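You operate a simulated robot arm through the tools that you are given. There is no shell and no other tool.

You are at the controls of a simulated two-armed robot. One attempt, no reset.

TASK
Set the lamp switches and shade crank as the settings card says.

It is judged by the outcome, as a careful person would: the job done as asked, and still so three seconds after it is handed in. It fails if anything else is knocked over, pushed out of place, dropped, spilled or broken.

THE ROBOT
Two 7-joint arms with two-finger parallel grippers on one trunk, on a base that moves. Base frame: it is fixed to the floor where the robot stands at the start and does not move with it; the origin is under the middle of the robot, x ahead of it, y to its left, z up. Lengths are in m, angles in rad, forces in N, time in s.
The left shoulder is at the start at [0.05, 0.209, 1.196], the right one opposite. With the tool pointing down near the work surface each hand reaches from about 0.1 to 0.88 m from the robot's upright axis, wherever it stands, measured 20 degrees to its own side. Places, roughly: blue read button [2.3, 0.5, 0.9]; left lamp switch [1.8, 1.3, 1.3]; middle lamp switch [1.8, 1.3, 1.3]; right lamp switch [1.9, 1.2, 1.3]; shade crank [2.2, 0.7, 1.3]; vent lever [2.6, 0.3, 1.9]. Payload 4.4 kg a hand.
Tool frame (each hand has its own): the origin (TCP) lies between the finger pads and is the grasp point; the fingertips stand 0.023 m ahead of it; z points along the fingers, y is the line along which they close. The gripper opens to 0.094 m. The fingers are 0.038 m wide and 0.01 m thick; the gripper's body (0.054 by 0.096 m) begins 0.039 m behind the TCP.
Orientation is that of the tool frame in the base frame, as a unit quaternion [x, y, z, w]. With the fingers straight down and closing along the base's y, the tool's x points along the base's -x, its y along +y and its z along -z.

THE INTERFACE
- The arms move only by the tool arm_command. It takes "left_series", "right_series" or both (then of equal length, played together; a hand with none holds still); each is a list of rows, each an object of numbers (a shift or turn left out is 0, a gripper value left out holds the last): "x", "y", "z": the shift along the tool's x, y, z in m; "ax", "ay", "az": the turn, a rotation vector about the tool's x, y, z in rad; "fingers": the closure in counts, from 0 (fully open) to 255 (shut). In form: [{"x": .., "y": .., "z": .., "ax": .., "ay": .., "az": .., "fingers": ..}, ...]. A call has 1 to 20 rows; each row shifts and turns the commanded pose from where the row before left it, along the tool's axes as they then stand. Each row takes 0.2 s and may step no farther than 0.05 m and 0.15 rad from the row before; otherwise, or with a gripper value out of range, the whole call is refused. A pose out of reach is approached as far as the arm can. The call stops where the force on the tool passes 90 N (or 10 N more than at its start, if that is more) or the arm is blocked; 0.2 s more then pass. Each finger travels about 0.108 m/s and halts on what it meets, pressing with about 36 N; the grip force reading is that of the motor and also rises with nothing between the fingers. The clock runs only during rows and for 0.2 s after the last one: add rows that do not move to give the fingers time. The reply holds the time, the measured pose of the TCP, the force on the tool along the base axes, the opening and the grip force, in the units named above and with some noise, with the torque about the TCP (base axes, N m) and any sound that the robot's microphone picked up, and new pictures: "pictures" is both (left out), scene, wrist or none (wrist: the cameras of the hands that moved).
- Cameras (640 x 400 px; columns grow to the right, rows downward): "scene" is now at [0.1582, -0.0078, 1.3745]; the picture's right is [-0.09, -1.00, 0.00], its down [-0.50, 0.04, -0.87] and it looks along [0.86, -0.07, -0.50] (base axes); focal length 270 px, centre (320, 200). "left" rides on the left gripper at [0.087, -0.016, -0.074] in its tool frame; the picture's right is [0.18, 0.98, 0.00], its down [-0.58, 0.11, -0.81] and it looks along [-0.79, 0.15, 0.59] (tool axes); focal length 243 px, centre (320, 200). "right" rides on the right gripper at [0.086, 0.016, -0.074] in its tool frame; the picture's right is [-0.18, 0.98, 0.00], its down [-0.58, -0.11, -0.81] and it looks along [-0.79, -0.15, 0.59] (tool axes); focal length 243 px, centre (320, 200).
- lift_body(by): slides the trunk up (or, below 0, down) by that many m; the arms and the scene camera ride with it, the base frame stays. It gives what a move gives, with no picture.
- drive_base(legs): drives the robot by 1 to 6 legs, each [ahead, left, turn to the left] in m, m and rad, along the robot's own axes; the way and the turn of a leg run together, so that a leg with both is an arc; at most 1.5 m and 3.142 rad a leg. The arms and the cameras ride along, it lands a little off, and it stops where it bumps. It gives what a move gives, and a new picture of the scene camera.
- aim_head(pan, tilt): turns the head with the scene camera to pan (to the left, within 1.396 rad either way) and tilt (down, from -0.506 to 1.204), counted from straight ahead of the robot. It gives what a move gives, and a new picture of the scene camera.
- point_at(camera, pixels): for up to 12 pixels [column, row] of the newest picture of that camera ("zoom" is the newest enlarged one), the place [x, y, z] in the base frame of the surface seen there, good to about 0.003 m. No time passes.
- close_up(camera, box): a new picture of the part [left, top, right, bottom] of that camera's present view, enlarged. No time passes.
- finish_job(): hands the job in; it is judged then, once.

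Leave the grippers open and the arms clear of the work at the hand-in unless told otherwise.

The tools are called after "Request:" as name(argument=value, ...) on one line, values as JSON. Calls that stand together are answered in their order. arm_command: Moves the arms, as the interface text tells. Its arguments: {"type":"object","properties":{"left_series":{"type":"array","items":{"type":"object","properties":{"x":{"type":"number"},"y":{"type":"number"},"z":{"type":"number"},"ax":{"type":"number"},"ay":{"type":"number"},"az":{"type":"number"},"fingers":{"type":"number"}}}},"right_series":{"type":"array","items":{"type":"object","properties":{"x":{"type":"number"},"y":{"type":"number"},"z":{"type":"number"},"ax":{"type":"number"},"ay":{"type":"number"},"az":{"type":"number"},"fingers":{"type":"number"}}}},"pictures":{"type":"string","enum":["both","scene","wrist","none"]}},"required":[]} The other tools are called the same way: lift_body (by) moves the trunk up or down; drive_base (legs) drives the base; aim_head (pan, tilt) turns the head that bears the scene camera; point_at (camera, pixels) gives the place of the surface under pixels of a picture; close_up (camera, box) takes an enlarged picture of a part of a camera's view; finish_job () hands the job in.

At the start:

```text
clock: 0.0
left_ee_pos: [0.4848, 0.1653, 1.2176]
left_orientation: [-0.001, 1.0, 0.0, 0.0]
left_force: [0.6, 0.6, -0.2]
left_ft_torque: [0.0, -0.05, 0.0]
left_gripper_width: 0.0941
left_gripper_force: 0.1
right_ee_pos: [0.4509, -0.2394, 1.1692]
right_orientation: [0.0, 1.0, 0.0, 0.0]
right_force: [0.1, 0.8, 0.6]
right_ft_torque: [0.03, 0.01, 0.03]
right_gripper_width: 0.094
right_gripper_force: 0.0
trunk travel left (down, up): [-0.275, 0.288]
robot x, y, heading: [0.0029, -0.0008, -0.0]
head pan, tilt (commanded): [-0.086, 0.522]
```

scene: 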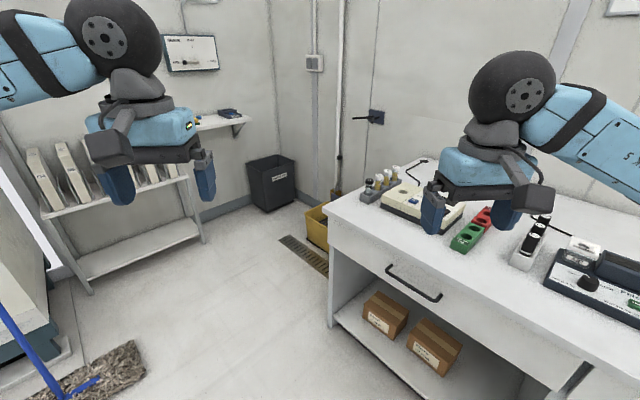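
right: 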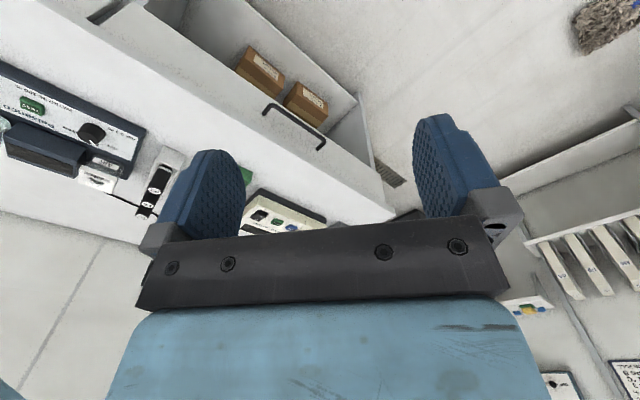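
left: 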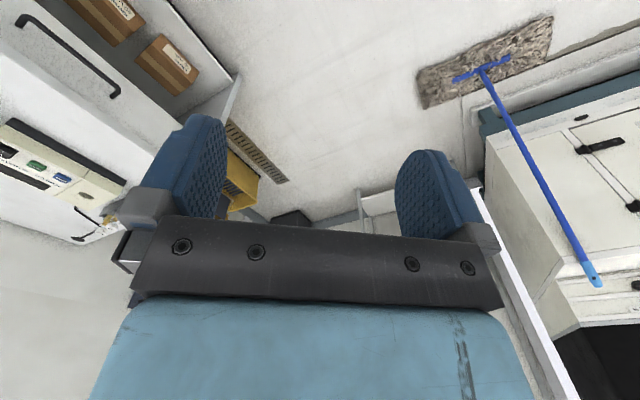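

The scene camera shows a bench to the right, shelves to the left and a panel on the back wall (around pixel 190,52). I'll raise the head and pan left to see the switches and find the settings card.

Request:
aim_head(pan=0.45, tilt=0.1)

```text
clock: 1.0
left_ee_pos: [0.4853, 0.1658, 1.2168]
left_orientation: [-0.001, 1.0, 0.0, 0.0]
left_force: [-0.1, -0.4, 0.1]
left_ft_torque: [-0.01, -0.02, -0.02]
left_gripper_width: 0.0941
left_gripper_force: 0.1
right_ee_pos: [0.4522, -0.2382, 1.1688]
right_orientation: [0.0, 1.0, 0.0, 0.0]
right_force: [0.3, -0.2, 0.5]
right_ft_torque: [0.01, 0.0, 0.01]
right_gripper_width: 0.0939
right_gripper_force: 0.0
trunk travel left (down, up): [-0.275, 0.288]
robot x, y, heading: [0.0006, 0.002, -0.0]
head pan, tilt (commanded): [0.45, 0.099]
```

scene: 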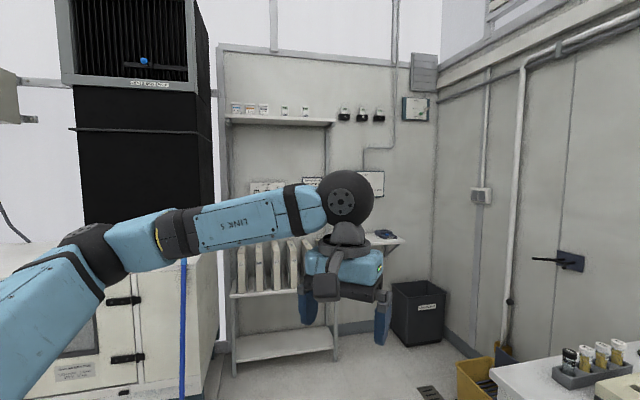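

The far wall has panels (pixels 250–430, 95–260). I'll zoom in on that area.

Request:
close_up(camera="scene", box=[220, 85, 440, 222])

Request:
point_at(camera="scene", pixels=[[415, 108], [345, 114], [285, 110], [264, 108], [372, 183], [310, 181], [264, 187], [385, 234], [420, 300], [420, 75]])

```text
2.91 times, centred on (330, 154) of scene
```

zoom: 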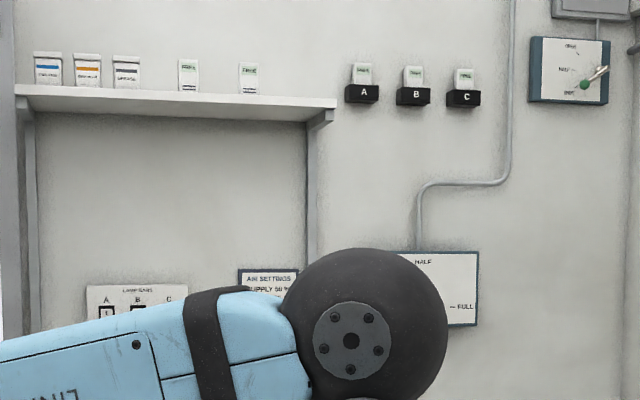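

```text
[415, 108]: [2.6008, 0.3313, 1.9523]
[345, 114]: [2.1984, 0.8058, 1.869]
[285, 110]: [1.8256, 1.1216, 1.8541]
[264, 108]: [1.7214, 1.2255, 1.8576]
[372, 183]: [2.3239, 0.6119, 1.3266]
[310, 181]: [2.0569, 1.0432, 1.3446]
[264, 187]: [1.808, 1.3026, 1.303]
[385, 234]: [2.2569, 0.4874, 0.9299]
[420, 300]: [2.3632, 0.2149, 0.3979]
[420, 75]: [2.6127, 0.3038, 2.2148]
```

The wall panels are partly hidden behind the left arm. I see "LAMP BANK A B C", an "AIR SETTINGS" card, and a shade crank dial marked HALF/FULL. Next I'll check the floor and obstacles by looking down.

Request:
aim_head(pan=0.3, tilt=0.6)

```text
clock: 1.9
left_ee_pos: [0.4841, 0.1652, 1.2186]
left_orientation: [-0.001, 1.0, 0.0, 0.0]
left_force: [-0.4, 0.4, -0.2]
left_ft_torque: [-0.02, -0.02, -0.01]
left_gripper_width: 0.0939
left_gripper_force: 0.2
right_ee_pos: [0.453, -0.2378, 1.1692]
right_orientation: [0.0, 1.0, 0.0, 0.001]
right_force: [0.4, -0.1, 0.3]
right_ft_torque: [0.01, -0.02, -0.01]
right_gripper_width: 0.0939
right_gripper_force: 0.1
trunk travel left (down, up): [-0.275, 0.288]
robot x, y, heading: [0.0006, -0.0008, -0.002]
head pan, tilt (commanded): [0.3, 0.6]
```

scene: 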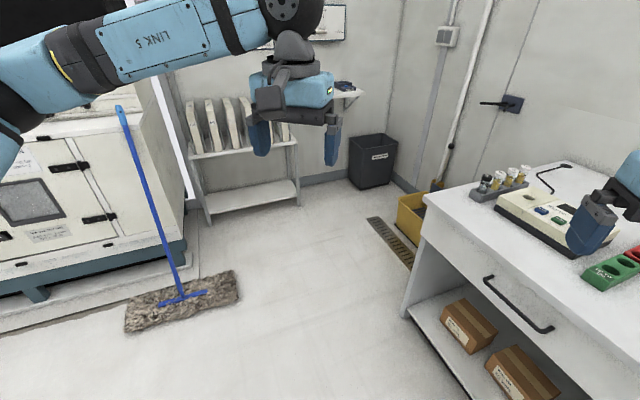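

I'll measure the obstacles: bench corner, mop, low shelf, bin and the small wall shelf.

Request:
point_at(camera="scene", pixels=[[424, 222], [404, 315], [240, 295], [180, 297], [120, 108], [145, 330], [211, 224], [297, 203], [354, 185], [398, 238], [300, 145], [360, 94]])

```text
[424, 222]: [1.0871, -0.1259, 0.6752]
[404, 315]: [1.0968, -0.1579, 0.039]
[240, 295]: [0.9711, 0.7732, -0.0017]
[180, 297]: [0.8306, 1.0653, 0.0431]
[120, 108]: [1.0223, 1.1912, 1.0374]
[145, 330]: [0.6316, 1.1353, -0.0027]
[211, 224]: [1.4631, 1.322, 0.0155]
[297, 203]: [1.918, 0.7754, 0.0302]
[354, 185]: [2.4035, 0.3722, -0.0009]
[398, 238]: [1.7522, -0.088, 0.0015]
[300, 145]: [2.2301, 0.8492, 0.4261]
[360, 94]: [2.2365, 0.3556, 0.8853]
```

The shelf front and wall run diagonally (the wall normal is about 0.69 rad to the left). The gap between the mop head (0.97, 0.77) and the bench corner (1.09, -0.13) is about 0.9 m. I'll drive partway and turn toward the wall to read the cards.

Request:
drive_base(legs=[[0.5, 0.22, 0.0], [0.0, 0.0, 0.69]])

Request:
aim_head(pan=0.0, tilt=0.0)

```text
clock: 6.9
left_ee_pos: [0.7684, 0.648, 1.2176]
left_orientation: [-0.335, 0.942, 0.0, 0.0]
left_force: [0.2, -0.1, -0.7]
left_ft_torque: [0.01, 0.03, 0.03]
left_gripper_width: 0.0941
left_gripper_force: 0.1
right_ee_pos: [0.9981, 0.3151, 1.1696]
right_orientation: [-0.333, 0.943, 0.0, 0.0]
right_force: [0.6, 0.3, 0.6]
right_ft_torque: [0.0, 0.0, 0.01]
right_gripper_width: 0.0942
right_gripper_force: 0.0
trunk travel left (down, up): [-0.275, 0.288]
robot x, y, heading: [0.4953, 0.2206, 0.686]
head pan, tilt (commanded): [0.3, 0.6]
```

scene: 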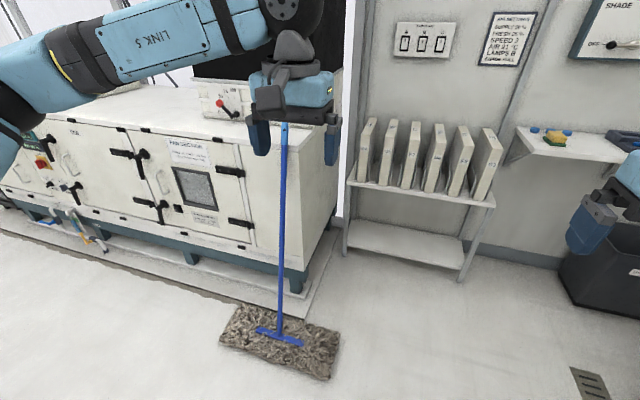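

```text
clock: 7.9
left_ee_pos: [0.7686, 0.6484, 1.2192]
left_orientation: [-0.335, 0.942, -0.001, 0.0]
left_force: [0.1, 0.6, -0.2]
left_ft_torque: [-0.01, -0.02, 0.02]
left_gripper_width: 0.094
left_gripper_force: 0.1
right_ee_pos: [0.9964, 0.3152, 1.1696]
right_orientation: [-0.334, 0.943, 0.0, -0.001]
right_force: [0.4, 0.6, 0.2]
right_ft_torque: [0.04, -0.02, -0.02]
right_gripper_width: 0.094
right_gripper_force: 0.1
trunk travel left (down, up): [-0.275, 0.288]
robot x, y, heading: [0.4942, 0.2144, 0.676]
head pan, tilt (commanded): [0.0, 0.0]
```

scene: 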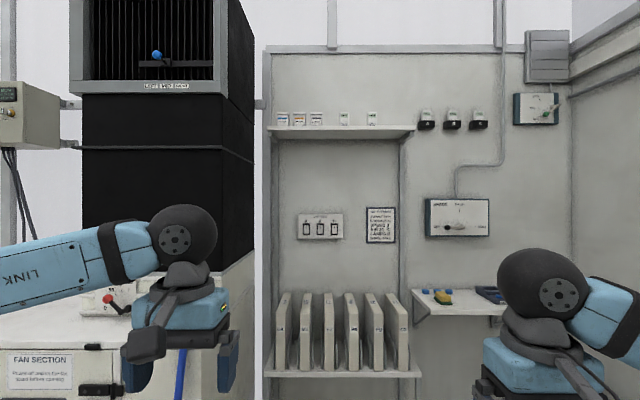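

Good view. I'll zoom in on the settings card (360–400, 200–245), the lamp panel and the shade panel.

Request:
close_up(camera="scene", box=[362, 203, 400, 246])

Request:
close_up(camera="scene", box=[290, 205, 354, 245])

Request:
close_up(camera="scene", box=[416, 190, 500, 243])

Request:
close_up(camera="scene", box=[400, 270, 520, 345])

Request:
close_up(camera="scene", box=[400, 80, 570, 186])

Request:
close_up(camera="scene", box=[265, 100, 415, 194])

```text
9.30 times, centred on (381, 224) of scene
```

zoom: 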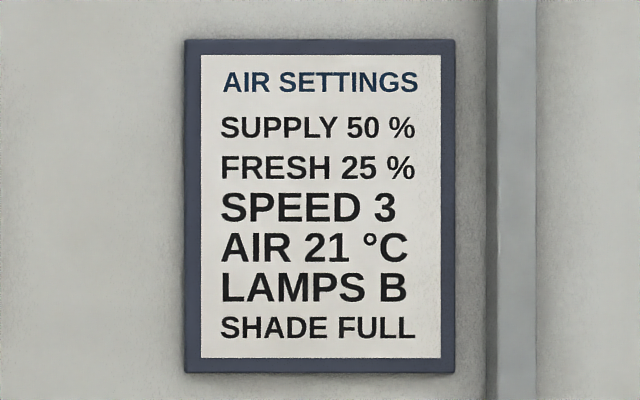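

```text
10.00 times, centred on (322, 225) of scene
```

zoom: 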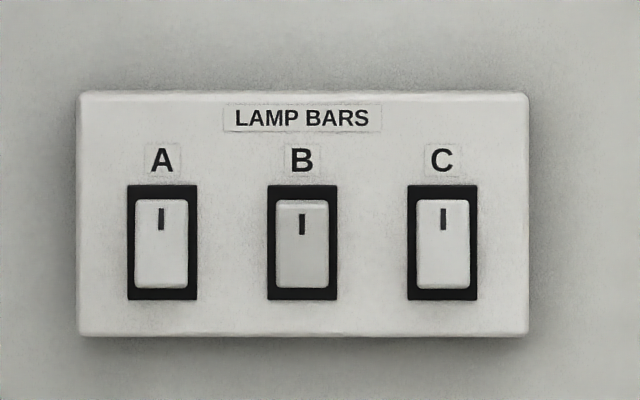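

```text
7.55 times, centred on (458, 216) of scene
```

zoom: 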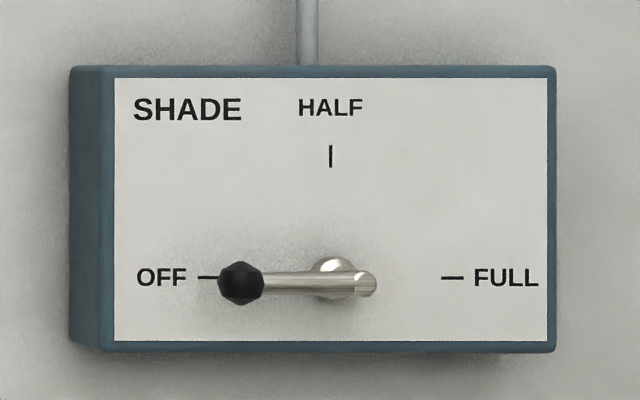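

```text
5.33 times, centred on (460, 308) of scene
```

zoom: 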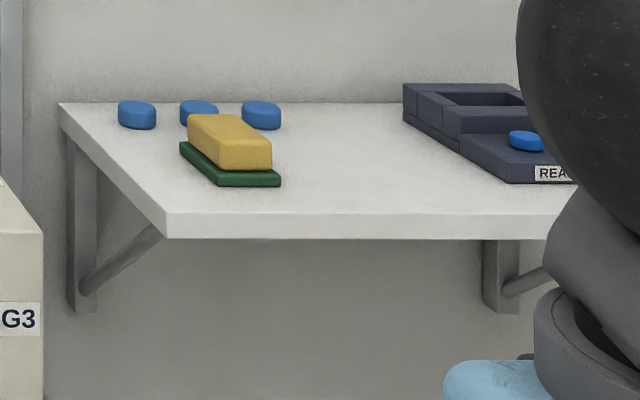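

```text
3.76 times, centred on (485, 133) of scene
```

zoom: 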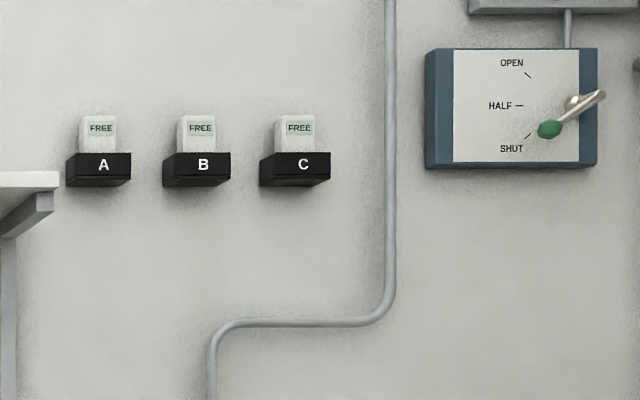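

```text
4.26 times, centred on (340, 147) of scene
```

zoom: 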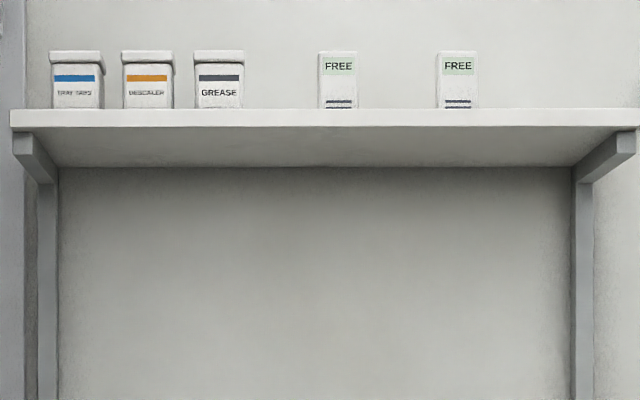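

The card says LAMPS B and SHADE FULL. The crank is at OFF now. Rocker B looks different from A and C. I need to know which rocker state is "on", so I'll look up and around for lamp bars and other notices.

Request:
aim_head(pan=0.0, tilt=-0.5)

Request:
aim_head(pan=1.0, tilt=-0.1)

Request:
aim_head(pan=-1.0, tilt=-0.1)

```text
clock: 8.8
left_ee_pos: [0.7685, 0.6483, 1.2192]
left_orientation: [-0.334, 0.943, 0.001, 0.0]
left_force: [0.9, -0.7, 0.1]
left_ft_torque: [-0.01, 0.01, 0.01]
left_gripper_width: 0.094
left_gripper_force: 0.1
right_ee_pos: [0.9969, 0.3149, 1.1699]
right_orientation: [-0.334, 0.942, -0.001, -0.001]
right_force: [-0.4, -0.5, 0.0]
right_ft_torque: [0.03, -0.01, -0.01]
right_gripper_width: 0.0939
right_gripper_force: 0.1
trunk travel left (down, up): [-0.275, 0.288]
robot x, y, heading: [0.4923, 0.2149, 0.681]
head pan, tilt (commanded): [0.0, -0.499]
```

scene: 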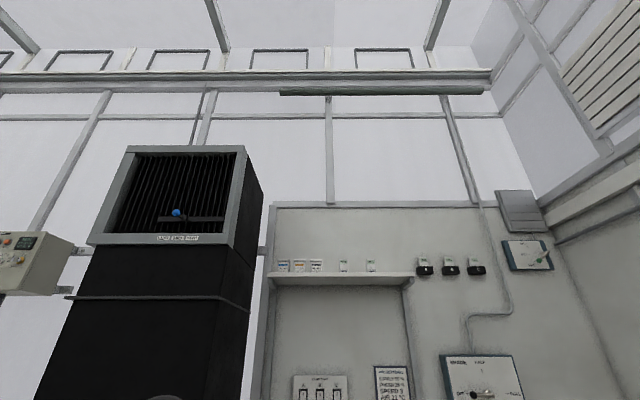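

```text
clock: 10.1
left_ee_pos: [0.769, 0.6489, 1.2176]
left_orientation: [-0.334, 0.942, 0.0, 0.001]
left_force: [-0.3, -0.2, 0.7]
left_ft_torque: [0.04, -0.01, 0.0]
left_gripper_width: 0.0939
left_gripper_force: 0.1
right_ee_pos: [0.9971, 0.3155, 1.1705]
right_orientation: [-0.334, 0.943, 0.001, 0.0]
right_force: [-0.4, 0.8, -0.3]
right_ft_torque: [0.0, -0.02, -0.02]
right_gripper_width: 0.094
right_gripper_force: 0.0
trunk travel left (down, up): [-0.275, 0.288]
robot x, y, heading: [0.4963, 0.2152, 0.68]
head pan, tilt (commanded): [1.0, -0.099]
```

scene: 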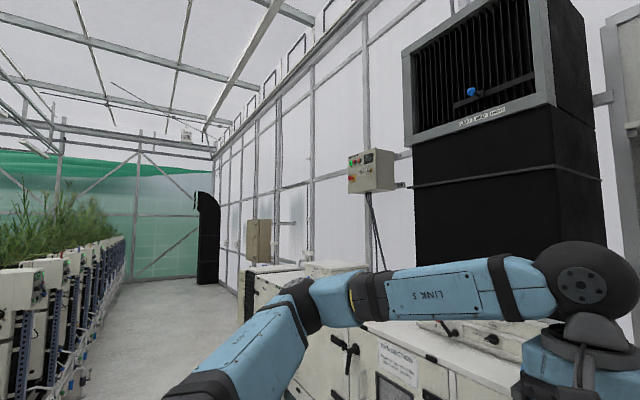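

```text
clock: 12.0
left_ee_pos: [0.7677, 0.649, 1.2185]
left_orientation: [-0.335, 0.942, 0.0, -0.001]
left_force: [-0.8, 0.0, 0.0]
left_ft_torque: [-0.01, -0.01, -0.01]
left_gripper_width: 0.0938
left_gripper_force: 0.0
right_ee_pos: [0.9977, 0.3163, 1.1698]
right_orientation: [-0.334, 0.942, 0.0, -0.001]
right_force: [-0.2, 0.4, -0.6]
right_ft_torque: [-0.02, 0.01, -0.03]
right_gripper_width: 0.094
right_gripper_force: 0.1
trunk travel left (down, up): [-0.275, 0.288]
robot x, y, heading: [0.4954, 0.2163, 0.685]
head pan, tilt (commanded): [-1.0, -0.099]
```

scene: 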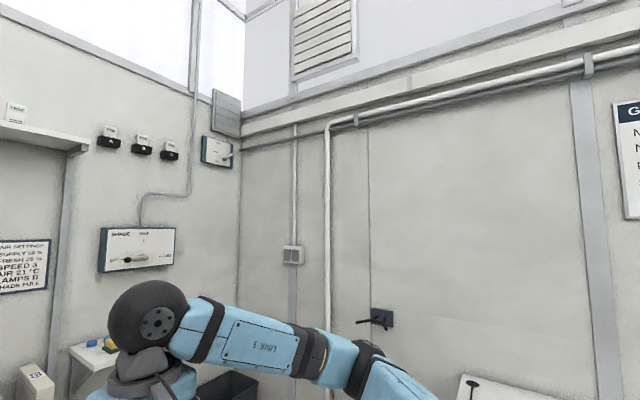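

A notice board shows at the far right (630, 160). I'll pan to it.

Request:
aim_head(pan=-1.39, tilt=0.1)

Request:
close_up(camera="scene", box=[400, 100, 640, 250])

```text
clock: 12.9
left_ee_pos: [0.7674, 0.6481, 1.2181]
left_orientation: [-0.334, 0.942, 0.0, 0.0]
left_force: [0.1, -0.7, -0.1]
left_ft_torque: [-0.03, 0.01, -0.02]
left_gripper_width: 0.0941
left_gripper_force: 0.1
right_ee_pos: [0.997, 0.3154, 1.1687]
right_orientation: [-0.334, 0.943, 0.0, 0.0]
right_force: [0.0, 0.0, -0.2]
right_ft_torque: [-0.01, 0.01, 0.0]
right_gripper_width: 0.0942
right_gripper_force: 0.1
trunk travel left (down, up): [-0.275, 0.288]
robot x, y, heading: [0.4982, 0.2174, 0.676]
head pan, tilt (commanded): [-1.389, 0.099]
```

scene: 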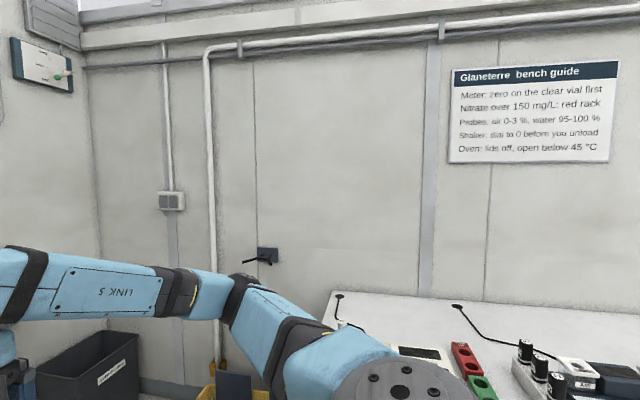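

```text
2.67 times, centred on (520, 175) of scene
```

zoom: 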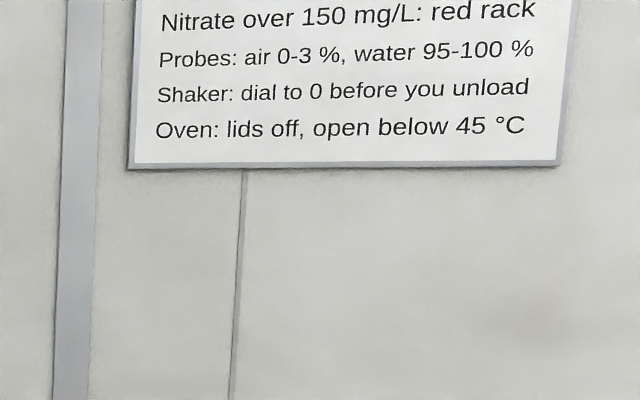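

That guide isn't about lamps. I'll look left and up for the lamp bars themselves, to see which are lit.

Request:
aim_head(pan=1.39, tilt=-0.3)

Request:
aim_head(pan=0.0, tilt=-0.2)

Request:
close_up(camera="scene", box=[0, 0, 640, 200])

```text
clock: 15.3
left_ee_pos: [0.7672, 0.6491, 1.2173]
left_orientation: [-0.335, 0.942, 0.0, 0.0]
left_force: [0.6, -0.2, 0.0]
left_ft_torque: [-0.02, 0.02, 0.02]
left_gripper_width: 0.0938
left_gripper_force: 0.1
right_ee_pos: [0.9967, 0.3152, 1.1696]
right_orientation: [-0.334, 0.943, 0.0, 0.0]
right_force: [-1.1, -0.6, 0.3]
right_ft_torque: [-0.01, 0.01, 0.02]
right_gripper_width: 0.0939
right_gripper_force: 0.0
trunk travel left (down, up): [-0.275, 0.288]
robot x, y, heading: [0.4975, 0.2163, 0.684]
head pan, tilt (commanded): [1.389, -0.3]
```

scene: 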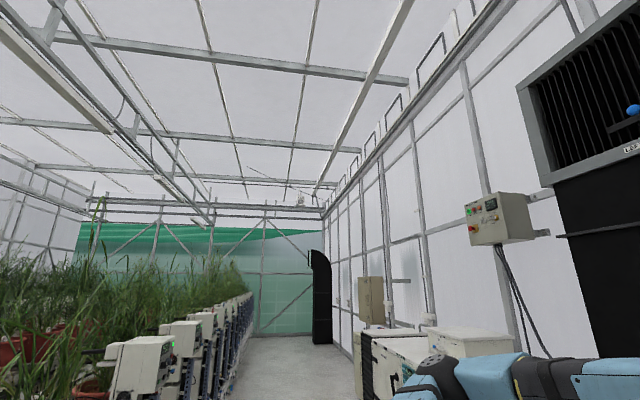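

```text
clock: 16.8
left_ee_pos: [0.7677, 0.6484, 1.2177]
left_orientation: [-0.334, 0.942, 0.0, 0.0]
left_force: [-0.2, -0.4, -0.6]
left_ft_torque: [-0.01, 0.0, -0.05]
left_gripper_width: 0.094
left_gripper_force: 0.0
right_ee_pos: [0.9975, 0.3157, 1.1702]
right_orientation: [-0.334, 0.943, 0.0, 0.0]
right_force: [0.9, 1.3, -0.6]
right_ft_torque: [0.0, -0.03, 0.02]
right_gripper_width: 0.0943
right_gripper_force: 0.0
trunk travel left (down, up): [-0.275, 0.288]
robot x, y, heading: [0.4962, 0.2162, 0.681]
head pan, tilt (commanded): [0.0, -0.201]
```

scene: 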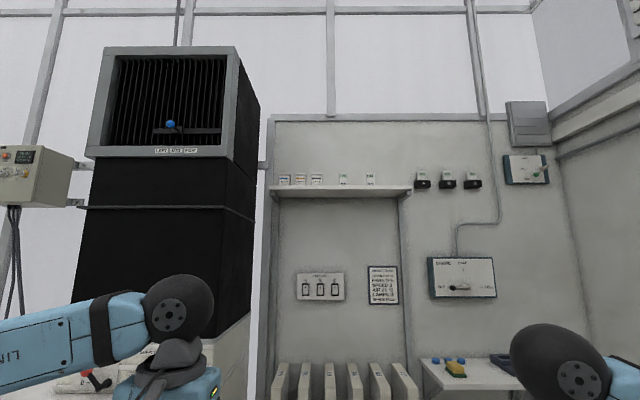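

```text
1.00 times, centred on (320, 100) of scene (not enlarged: the box is as wide or as high as the picture)
```

zoom: 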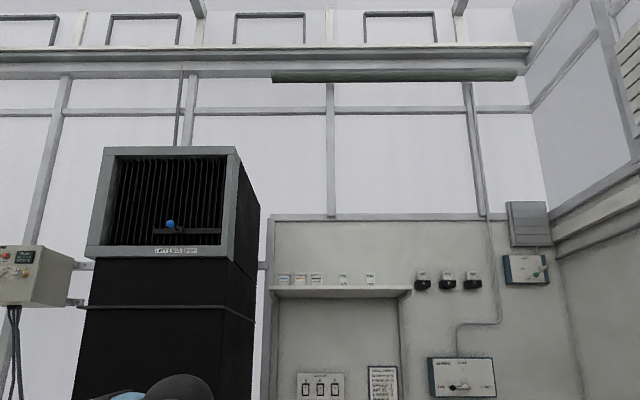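

A shade roll hangs above the wall. To see the lamp bars over the plants, I'll turn the base left on the spot (it's clear there) and look up.

Request:
drive_base(legs=[[0.0, 0.0, 1.0]])

Request:
aim_head(pan=0.9, tilt=-0.45)

```text
clock: 19.8
left_ee_pos: [0.2761, 0.6774, 1.2182]
left_orientation: [0.748, -0.664, -0.001, 0.0]
left_force: [-0.1, -0.1, -0.1]
left_ft_torque: [0.01, -0.02, 0.01]
left_gripper_width: 0.0939
left_gripper_force: 0.0
right_ee_pos: [0.6779, 0.6931, 1.1692]
right_orientation: [0.747, -0.665, 0.0, 0.001]
right_force: [0.2, 0.4, 0.9]
right_ft_torque: [0.0, 0.06, 0.03]
right_gripper_width: 0.0941
right_gripper_force: 0.2
trunk travel left (down, up): [-0.275, 0.288]
robot x, y, heading: [0.4921, 0.2134, 1.691]
head pan, tilt (commanded): [0.0, -0.201]
```

scene: 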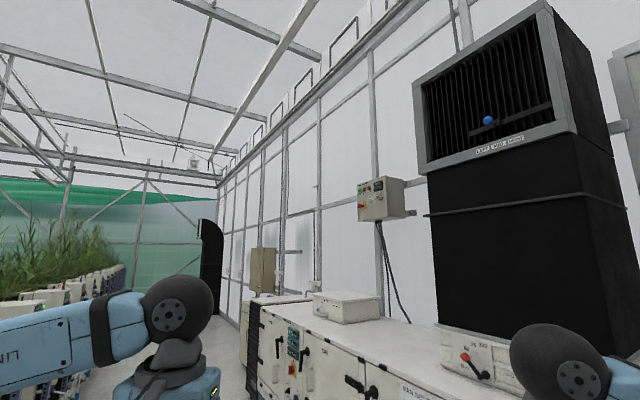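

```text
clock: 21.0
left_ee_pos: [0.2745, 0.6767, 1.2187]
left_orientation: [0.748, -0.664, 0.001, 0.0]
left_force: [0.1, 0.8, 0.3]
left_ft_torque: [0.0, 0.01, 0.01]
left_gripper_width: 0.0941
left_gripper_force: 0.1
right_ee_pos: [0.6794, 0.6928, 1.1696]
right_orientation: [0.747, -0.665, 0.001, 0.0]
right_force: [-0.7, 0.2, -0.9]
right_ft_torque: [0.0, 0.0, 0.0]
right_gripper_width: 0.0941
right_gripper_force: 0.1
trunk travel left (down, up): [-0.275, 0.288]
robot x, y, heading: [0.4955, 0.2179, 1.687]
head pan, tilt (commanded): [0.901, -0.45]
```

scene: 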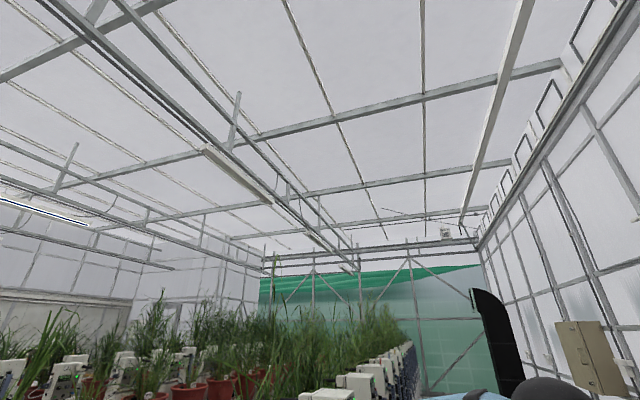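

A bar at (240,172) looks unlit and one at (35,212) looks brighter. I'll zoom in on both.

Request:
close_up(camera="scene", box=[0, 170, 160, 270])

Request:
close_up(camera="scene", box=[180, 130, 370, 280])

Request:
aim_head(pan=1.39, tilt=-0.4)

```text
4.00 times, centred on (80, 220) of scene
```

zoom: 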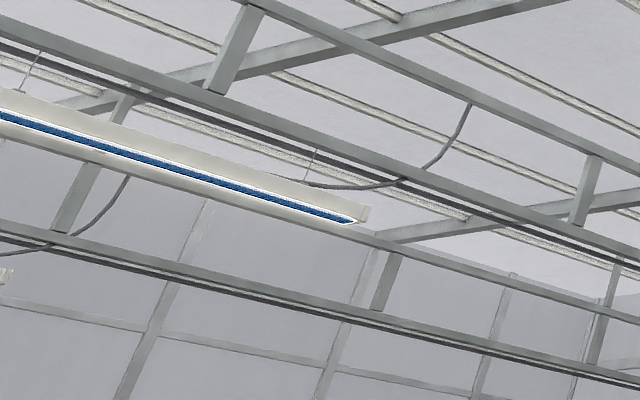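

```text
2.67 times, centred on (275, 205) of scene
```

zoom: 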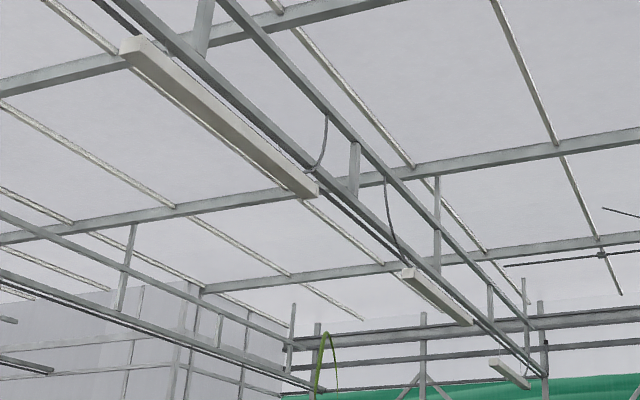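

```text
clock: 21.9
left_ee_pos: [0.2748, 0.6772, 1.2183]
left_orientation: [0.748, -0.664, -0.001, 0.0]
left_force: [0.0, -0.3, -0.2]
left_ft_torque: [0.03, -0.01, -0.01]
left_gripper_width: 0.0941
left_gripper_force: 0.0
right_ee_pos: [0.6792, 0.6929, 1.1701]
right_orientation: [0.747, -0.665, 0.0, 0.0]
right_force: [0.2, -0.5, 0.1]
right_ft_torque: [-0.01, -0.01, 0.04]
right_gripper_width: 0.0941
right_gripper_force: 0.0
trunk travel left (down, up): [-0.275, 0.288]
robot x, y, heading: [0.4972, 0.213, 1.69]
head pan, tilt (commanded): [1.389, -0.4]
```

scene: 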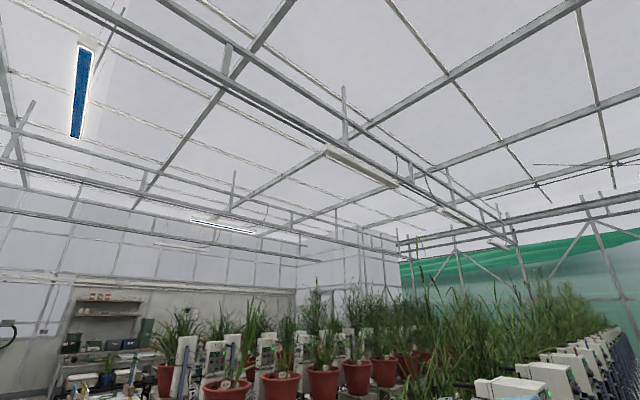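

Two bars look lit (80, 90 and 222, 225) and others unlit. I'll turn further to see them all, with any labels.

Request:
drive_base(legs=[[0.0, 0.0, 1.0]])

Request:
aim_head(pan=0.6, tilt=-0.5)

Request:
aim_head(pan=1.39, tilt=-0.5)

```text
clock: 24.9
left_ee_pos: [-0.0123, 0.2689, 1.2173]
left_orientation: [0.977, -0.214, 0.0, -0.001]
left_force: [0.1, -0.1, -0.4]
left_ft_torque: [0.0, 0.0, 0.0]
left_gripper_width: 0.094
left_gripper_force: 0.0
right_ee_pos: [0.1849, 0.6219, 1.1697]
right_orientation: [0.977, -0.214, 0.0, 0.001]
right_force: [-0.5, -0.4, -0.5]
right_ft_torque: [0.03, 0.02, 0.01]
right_gripper_width: 0.0938
right_gripper_force: 0.0
trunk travel left (down, up): [-0.275, 0.288]
robot x, y, heading: [0.4955, 0.2184, 2.708]
head pan, tilt (commanded): [1.389, -0.4]
```

scene: 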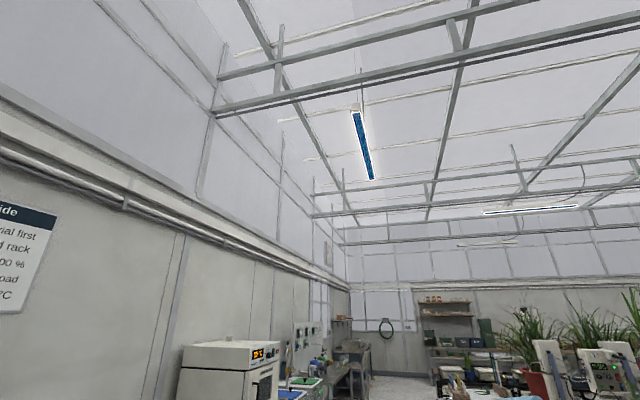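

```text
clock: 26.1
left_ee_pos: [-0.0128, 0.2682, 1.2181]
left_orientation: [0.977, -0.213, 0.0, 0.0]
left_force: [-0.4, -0.7, -0.1]
left_ft_torque: [0.0, -0.02, -0.04]
left_gripper_width: 0.0943
left_gripper_force: 0.1
right_ee_pos: [0.1852, 0.6219, 1.1695]
right_orientation: [0.977, -0.215, 0.0, 0.0]
right_force: [-0.3, 0.3, -1.2]
right_ft_torque: [0.04, 0.0, -0.03]
right_gripper_width: 0.0941
right_gripper_force: 0.1
trunk travel left (down, up): [-0.275, 0.288]
robot x, y, heading: [0.4958, 0.2157, 2.705]
head pan, tilt (commanded): [0.6, -0.499]
```

scene: 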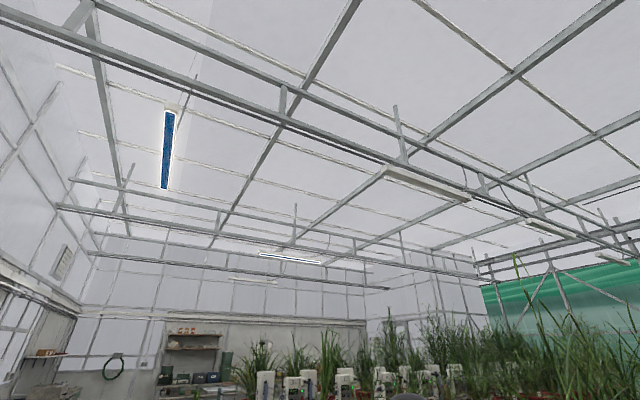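

```text
clock: 27.2
left_ee_pos: [-0.0132, 0.2686, 1.2183]
left_orientation: [0.977, -0.214, -0.001, 0.0]
left_force: [-0.5, 0.5, 0.1]
left_ft_torque: [-0.03, 0.01, 0.0]
left_gripper_width: 0.0939
left_gripper_force: 0.1
right_ee_pos: [0.1856, 0.6217, 1.1697]
right_orientation: [0.977, -0.215, 0.0, 0.0]
right_force: [0.4, -0.2, 0.0]
right_ft_torque: [0.02, 0.0, 0.02]
right_gripper_width: 0.0941
right_gripper_force: 0.1
trunk travel left (down, up): [-0.275, 0.288]
robot x, y, heading: [0.4955, 0.2113, 2.713]
head pan, tilt (commanded): [1.389, -0.499]
```

scene: 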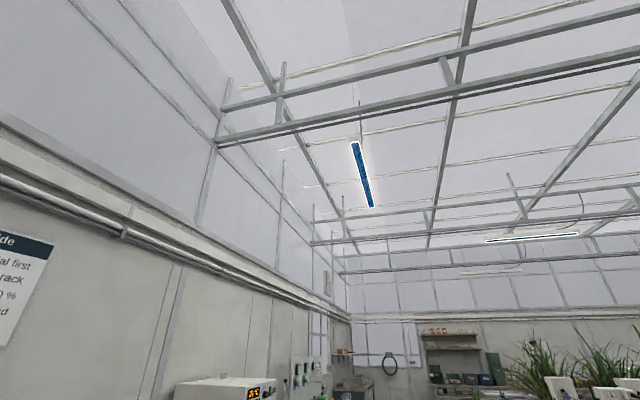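

I'll go back to the previous view and zoom in on the bars over the plants.

Request:
aim_head(pan=0.5, tilt=-0.4)

Request:
close_up(camera="scene", box=[160, 230, 400, 380])

Request:
close_up(camera="scene", box=[330, 150, 570, 300])

Request:
close_up(camera="scene", box=[80, 110, 200, 240])

```text
clock: 28.4
left_ee_pos: [-0.0127, 0.2687, 1.2193]
left_orientation: [0.977, -0.214, 0.0, 0.0]
left_force: [-0.5, 0.2, -0.3]
left_ft_torque: [0.0, 0.01, 0.01]
left_gripper_width: 0.094
left_gripper_force: 0.1
right_ee_pos: [0.1848, 0.622, 1.1692]
right_orientation: [0.977, -0.215, 0.0, 0.0]
right_force: [0.1, -0.2, -0.3]
right_ft_torque: [0.01, 0.03, -0.01]
right_gripper_width: 0.0939
right_gripper_force: 0.0
trunk travel left (down, up): [-0.275, 0.288]
robot x, y, heading: [0.4957, 0.2152, 2.711]
head pan, tilt (commanded): [0.499, -0.4]
```

scene: 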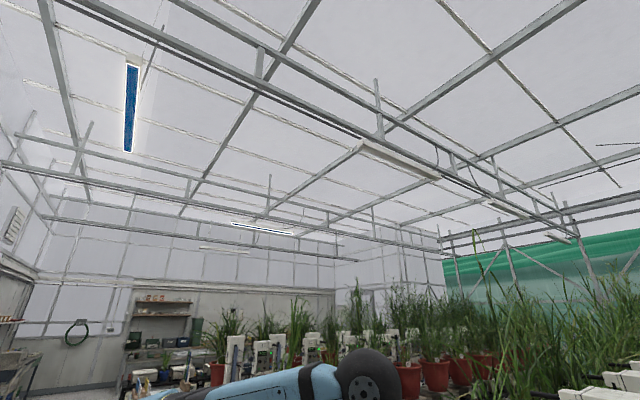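

```text
2.67 times, centred on (280, 305) of scene
```

zoom: 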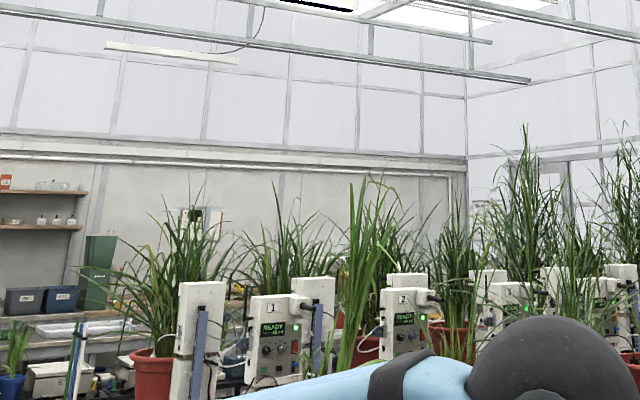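

```text
2.67 times, centred on (450, 225) of scene
```

zoom: 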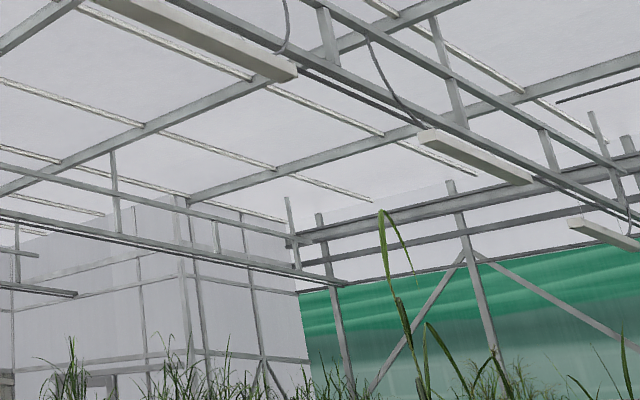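

```text
3.08 times, centred on (140, 175) of scene
```

zoom: 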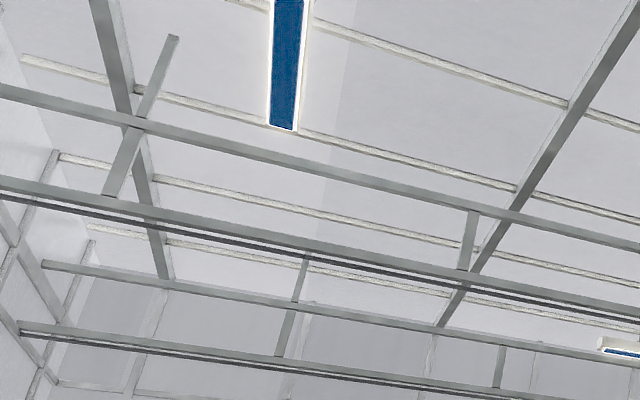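

I'll measure the positions of the bars to work out the layout.

Request:
point_at(camera="scene", pixels=[[132, 105], [240, 225], [285, 233], [205, 247], [240, 252], [365, 145], [430, 175], [490, 205], [525, 215], [550, 235]])

Request:
close_up(camera="scene", box=[180, 200, 320, 270])

```text
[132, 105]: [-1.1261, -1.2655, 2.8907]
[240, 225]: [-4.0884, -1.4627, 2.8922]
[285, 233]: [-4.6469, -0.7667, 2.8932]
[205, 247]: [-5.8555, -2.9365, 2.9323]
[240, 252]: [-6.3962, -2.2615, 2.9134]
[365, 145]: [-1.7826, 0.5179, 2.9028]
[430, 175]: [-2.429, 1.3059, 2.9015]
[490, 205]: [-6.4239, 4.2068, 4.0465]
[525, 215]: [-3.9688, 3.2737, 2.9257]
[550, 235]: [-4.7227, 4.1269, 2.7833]
```

```text
4.57 times, centred on (250, 235) of scene
```

zoom: 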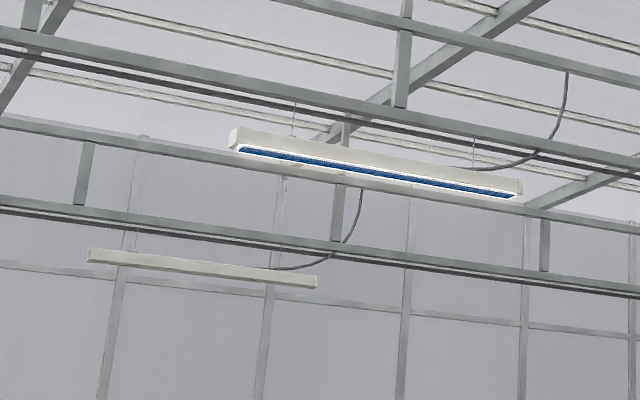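

Some bars are lit and some not; I'll use this to verify after switching. Now I'll turn back to face the wall (heading ≈0.69) and inspect the switches up close.

Request:
drive_base(legs=[[0.0, 0.0, -2.02]])

Request:
aim_head(pan=0.0, tilt=0.1)

```text
clock: 33.6
left_ee_pos: [0.7695, 0.6476, 1.2174]
left_orientation: [-0.333, 0.943, 0.0, 0.0]
left_force: [0.4, 0.2, 0.2]
left_ft_torque: [-0.01, -0.01, 0.04]
left_gripper_width: 0.094
left_gripper_force: 0.1
right_ee_pos: [0.9971, 0.3138, 1.1695]
right_orientation: [-0.333, 0.943, 0.0, 0.001]
right_force: [-0.4, 0.5, -0.2]
right_ft_torque: [0.02, 0.04, 0.03]
right_gripper_width: 0.094
right_gripper_force: 0.0
trunk travel left (down, up): [-0.275, 0.288]
robot x, y, heading: [0.4964, 0.2142, 0.677]
head pan, tilt (commanded): [0.499, -0.4]
```

scene: 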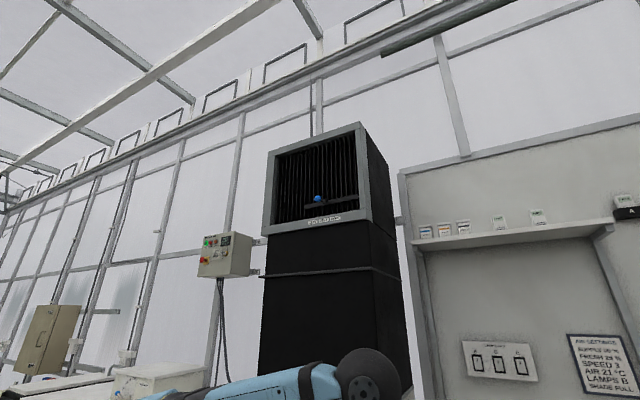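

```text
clock: 34.5
left_ee_pos: [0.7694, 0.6486, 1.2181]
left_orientation: [-0.334, 0.943, 0.0, 0.0]
left_force: [0.3, 0.1, 1.0]
left_ft_torque: [0.01, 0.0, -0.05]
left_gripper_width: 0.094
left_gripper_force: 0.1
right_ee_pos: [0.997, 0.3135, 1.1701]
right_orientation: [-0.333, 0.943, 0.0, -0.001]
right_force: [0.5, 0.2, -0.8]
right_ft_torque: [-0.01, 0.01, -0.01]
right_gripper_width: 0.0938
right_gripper_force: 0.1
trunk travel left (down, up): [-0.275, 0.288]
robot x, y, heading: [0.4977, 0.2186, 0.676]
head pan, tilt (commanded): [0.0, 0.099]
```

scene: 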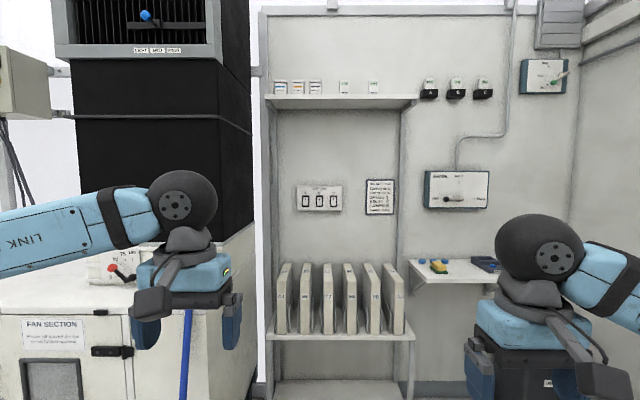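

I'll measure the wall plane, panel corners, rocker centres and crank points.

Request:
point_at(camera="scene", pixels=[[290, 215], [415, 140], [550, 170], [300, 190], [339, 190], [430, 178], [480, 178], [440, 196], [457, 195], [320, 208], [280, 130], [345, 238]])

Request:
close_up(camera="scene", box=[294, 180, 346, 214])

```text
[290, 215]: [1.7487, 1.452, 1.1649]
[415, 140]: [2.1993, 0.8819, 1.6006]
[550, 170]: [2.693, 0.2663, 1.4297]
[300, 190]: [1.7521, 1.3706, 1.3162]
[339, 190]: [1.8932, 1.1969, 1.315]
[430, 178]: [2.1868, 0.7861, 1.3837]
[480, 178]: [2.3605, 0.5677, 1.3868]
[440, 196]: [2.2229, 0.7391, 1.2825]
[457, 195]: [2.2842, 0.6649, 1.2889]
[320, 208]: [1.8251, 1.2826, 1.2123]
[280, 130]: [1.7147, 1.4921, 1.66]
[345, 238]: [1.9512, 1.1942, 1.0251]
```

```text
11.76 times, centred on (320, 197) of scene
```

zoom: 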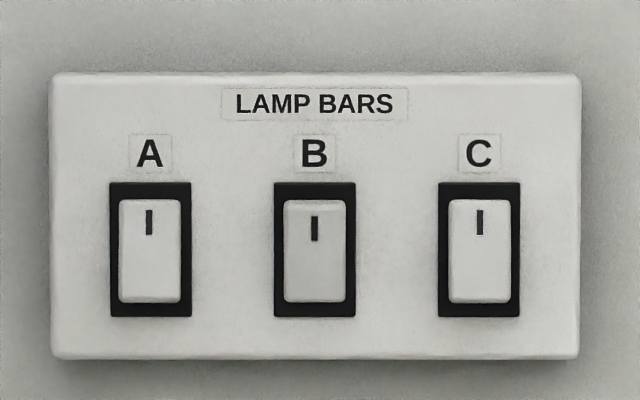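

The wall normal is at heading ≈0.673, matching my heading. A and C catch more light (tilted up, top pressed in) and B is darker (top out). I'll drive up in two short legs through the gap to stand about 0.8 m from the wall, between the lamp panel and the crank.

Request:
drive_base(legs=[[0.25, -0.17, 0.0], [0.65, -0.19, 0.0]])

```text
clock: 40.0
left_ee_pos: [1.6916, 0.9277, 1.2182]
left_orientation: [-0.33, 0.944, 0.0, 0.0]
left_force: [-0.6, 0.8, -0.2]
left_ft_torque: [-0.02, 0.0, 0.02]
left_gripper_width: 0.094
left_gripper_force: 0.0
right_ee_pos: [1.9174, 0.593, 1.169]
right_orientation: [-0.329, 0.944, 0.0, 0.0]
right_force: [-0.3, -1.2, -0.9]
right_ft_torque: [0.01, 0.02, 0.02]
right_gripper_width: 0.0938
right_gripper_force: 0.1
trunk travel left (down, up): [-0.275, 0.288]
robot x, y, heading: [1.4153, 0.4987, 0.67]
head pan, tilt (commanded): [0.0, 0.099]
```

scene: 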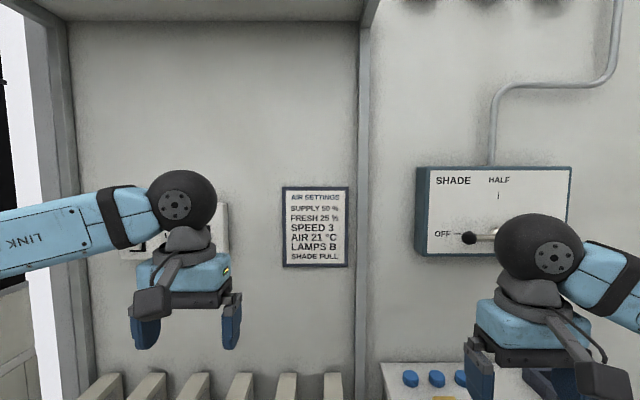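

I'm now about 0.8 m from the wall, facing it squarely. The arms block the panels, so I'll rotate both grippers from pointing down to pointing forward (a turn about tool y) while easing them 10 cm ahead, still well short of the wall.

Request:
arm_command(left_series=[{"x": -0.01, "ay": -0.15, "fingers": 255}, {"x": -0.0099, "z": 0.0015, "ay": -0.15}, {"x": -0.0096, "z": 0.003, "ay": -0.15}, {"x": -0.009, "z": 0.0043, "ay": -0.15}, {"x": -0.0083, "z": 0.0056, "ay": -0.15}, {"x": -0.0073, "z": 0.0068, "ay": -0.15}, {"x": -0.0062, "z": 0.0078, "ay": -0.15}, {"x": -0.005, "z": 0.0087, "ay": -0.15}, {"x": -0.0036, "z": 0.0093, "ay": -0.15}, {"x": -0.0022, "z": 0.0098, "ay": -0.15}, {"ay": -0.0708}, {}], right_series=[{"x": -0.005, "ay": -0.15}, {"x": -0.005, "z": 0.0008, "ay": -0.15}, {"x": -0.0048, "z": 0.0015, "ay": -0.15}, {"x": -0.0045, "z": 0.0022, "ay": -0.15}, {"x": -0.0041, "z": 0.0028, "ay": -0.15}, {"x": -0.0036, "z": 0.0034, "ay": -0.15}, {"x": -0.0031, "z": 0.0039, "ay": -0.15}, {"x": -0.0025, "z": 0.0043, "ay": -0.15}, {"x": -0.0018, "z": 0.0046, "ay": -0.15}, {"x": -0.0011, "z": 0.0049, "ay": -0.15}, {"ay": -0.0708}, {}], pictures="both")

```text
clock: 42.6
left_ee_pos: [1.7644, 0.9896, 1.2191]
left_orientation: [-0.234, 0.666, 0.233, 0.669]
left_force: [-1.4, -0.4, 0.3]
left_ft_torque: [-0.03, 0.05, -0.02]
left_gripper_width: 0.0
left_gripper_force: 36.0
right_ee_pos: [1.9378, 0.6303, 1.1725]
right_orientation: [-0.273, 0.74, 0.21, 0.578]
right_force: [-1.1, -0.3, 1.2]
right_ft_torque: [-0.04, -0.03, -0.04]
right_gripper_width: 0.0942
right_gripper_force: 0.0
right hand out of reach, approached as far as the arm can: row 9, 10, 11
trunk travel left (down, up): [-0.275, 0.288]
robot x, y, heading: [1.4161, 0.4951, 0.678]
head pan, tilt (commanded): [0.0, 0.099]
```

scene: 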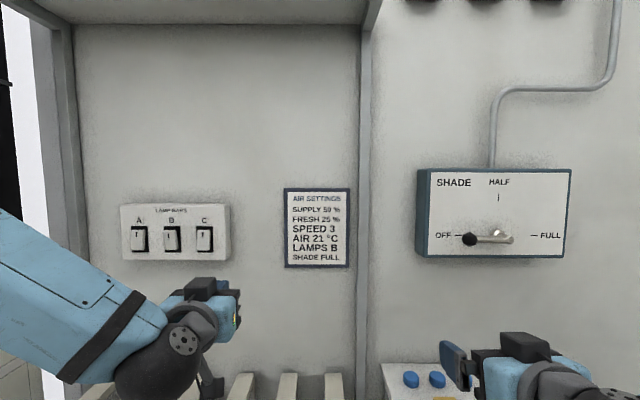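
right: 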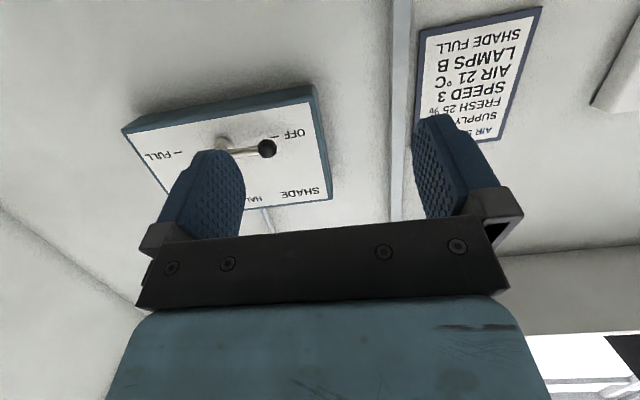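
left: 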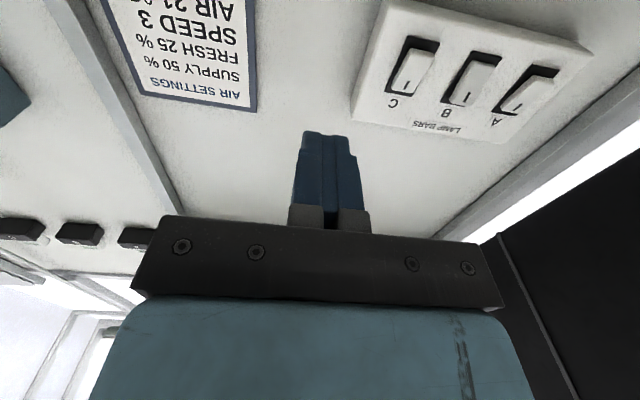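

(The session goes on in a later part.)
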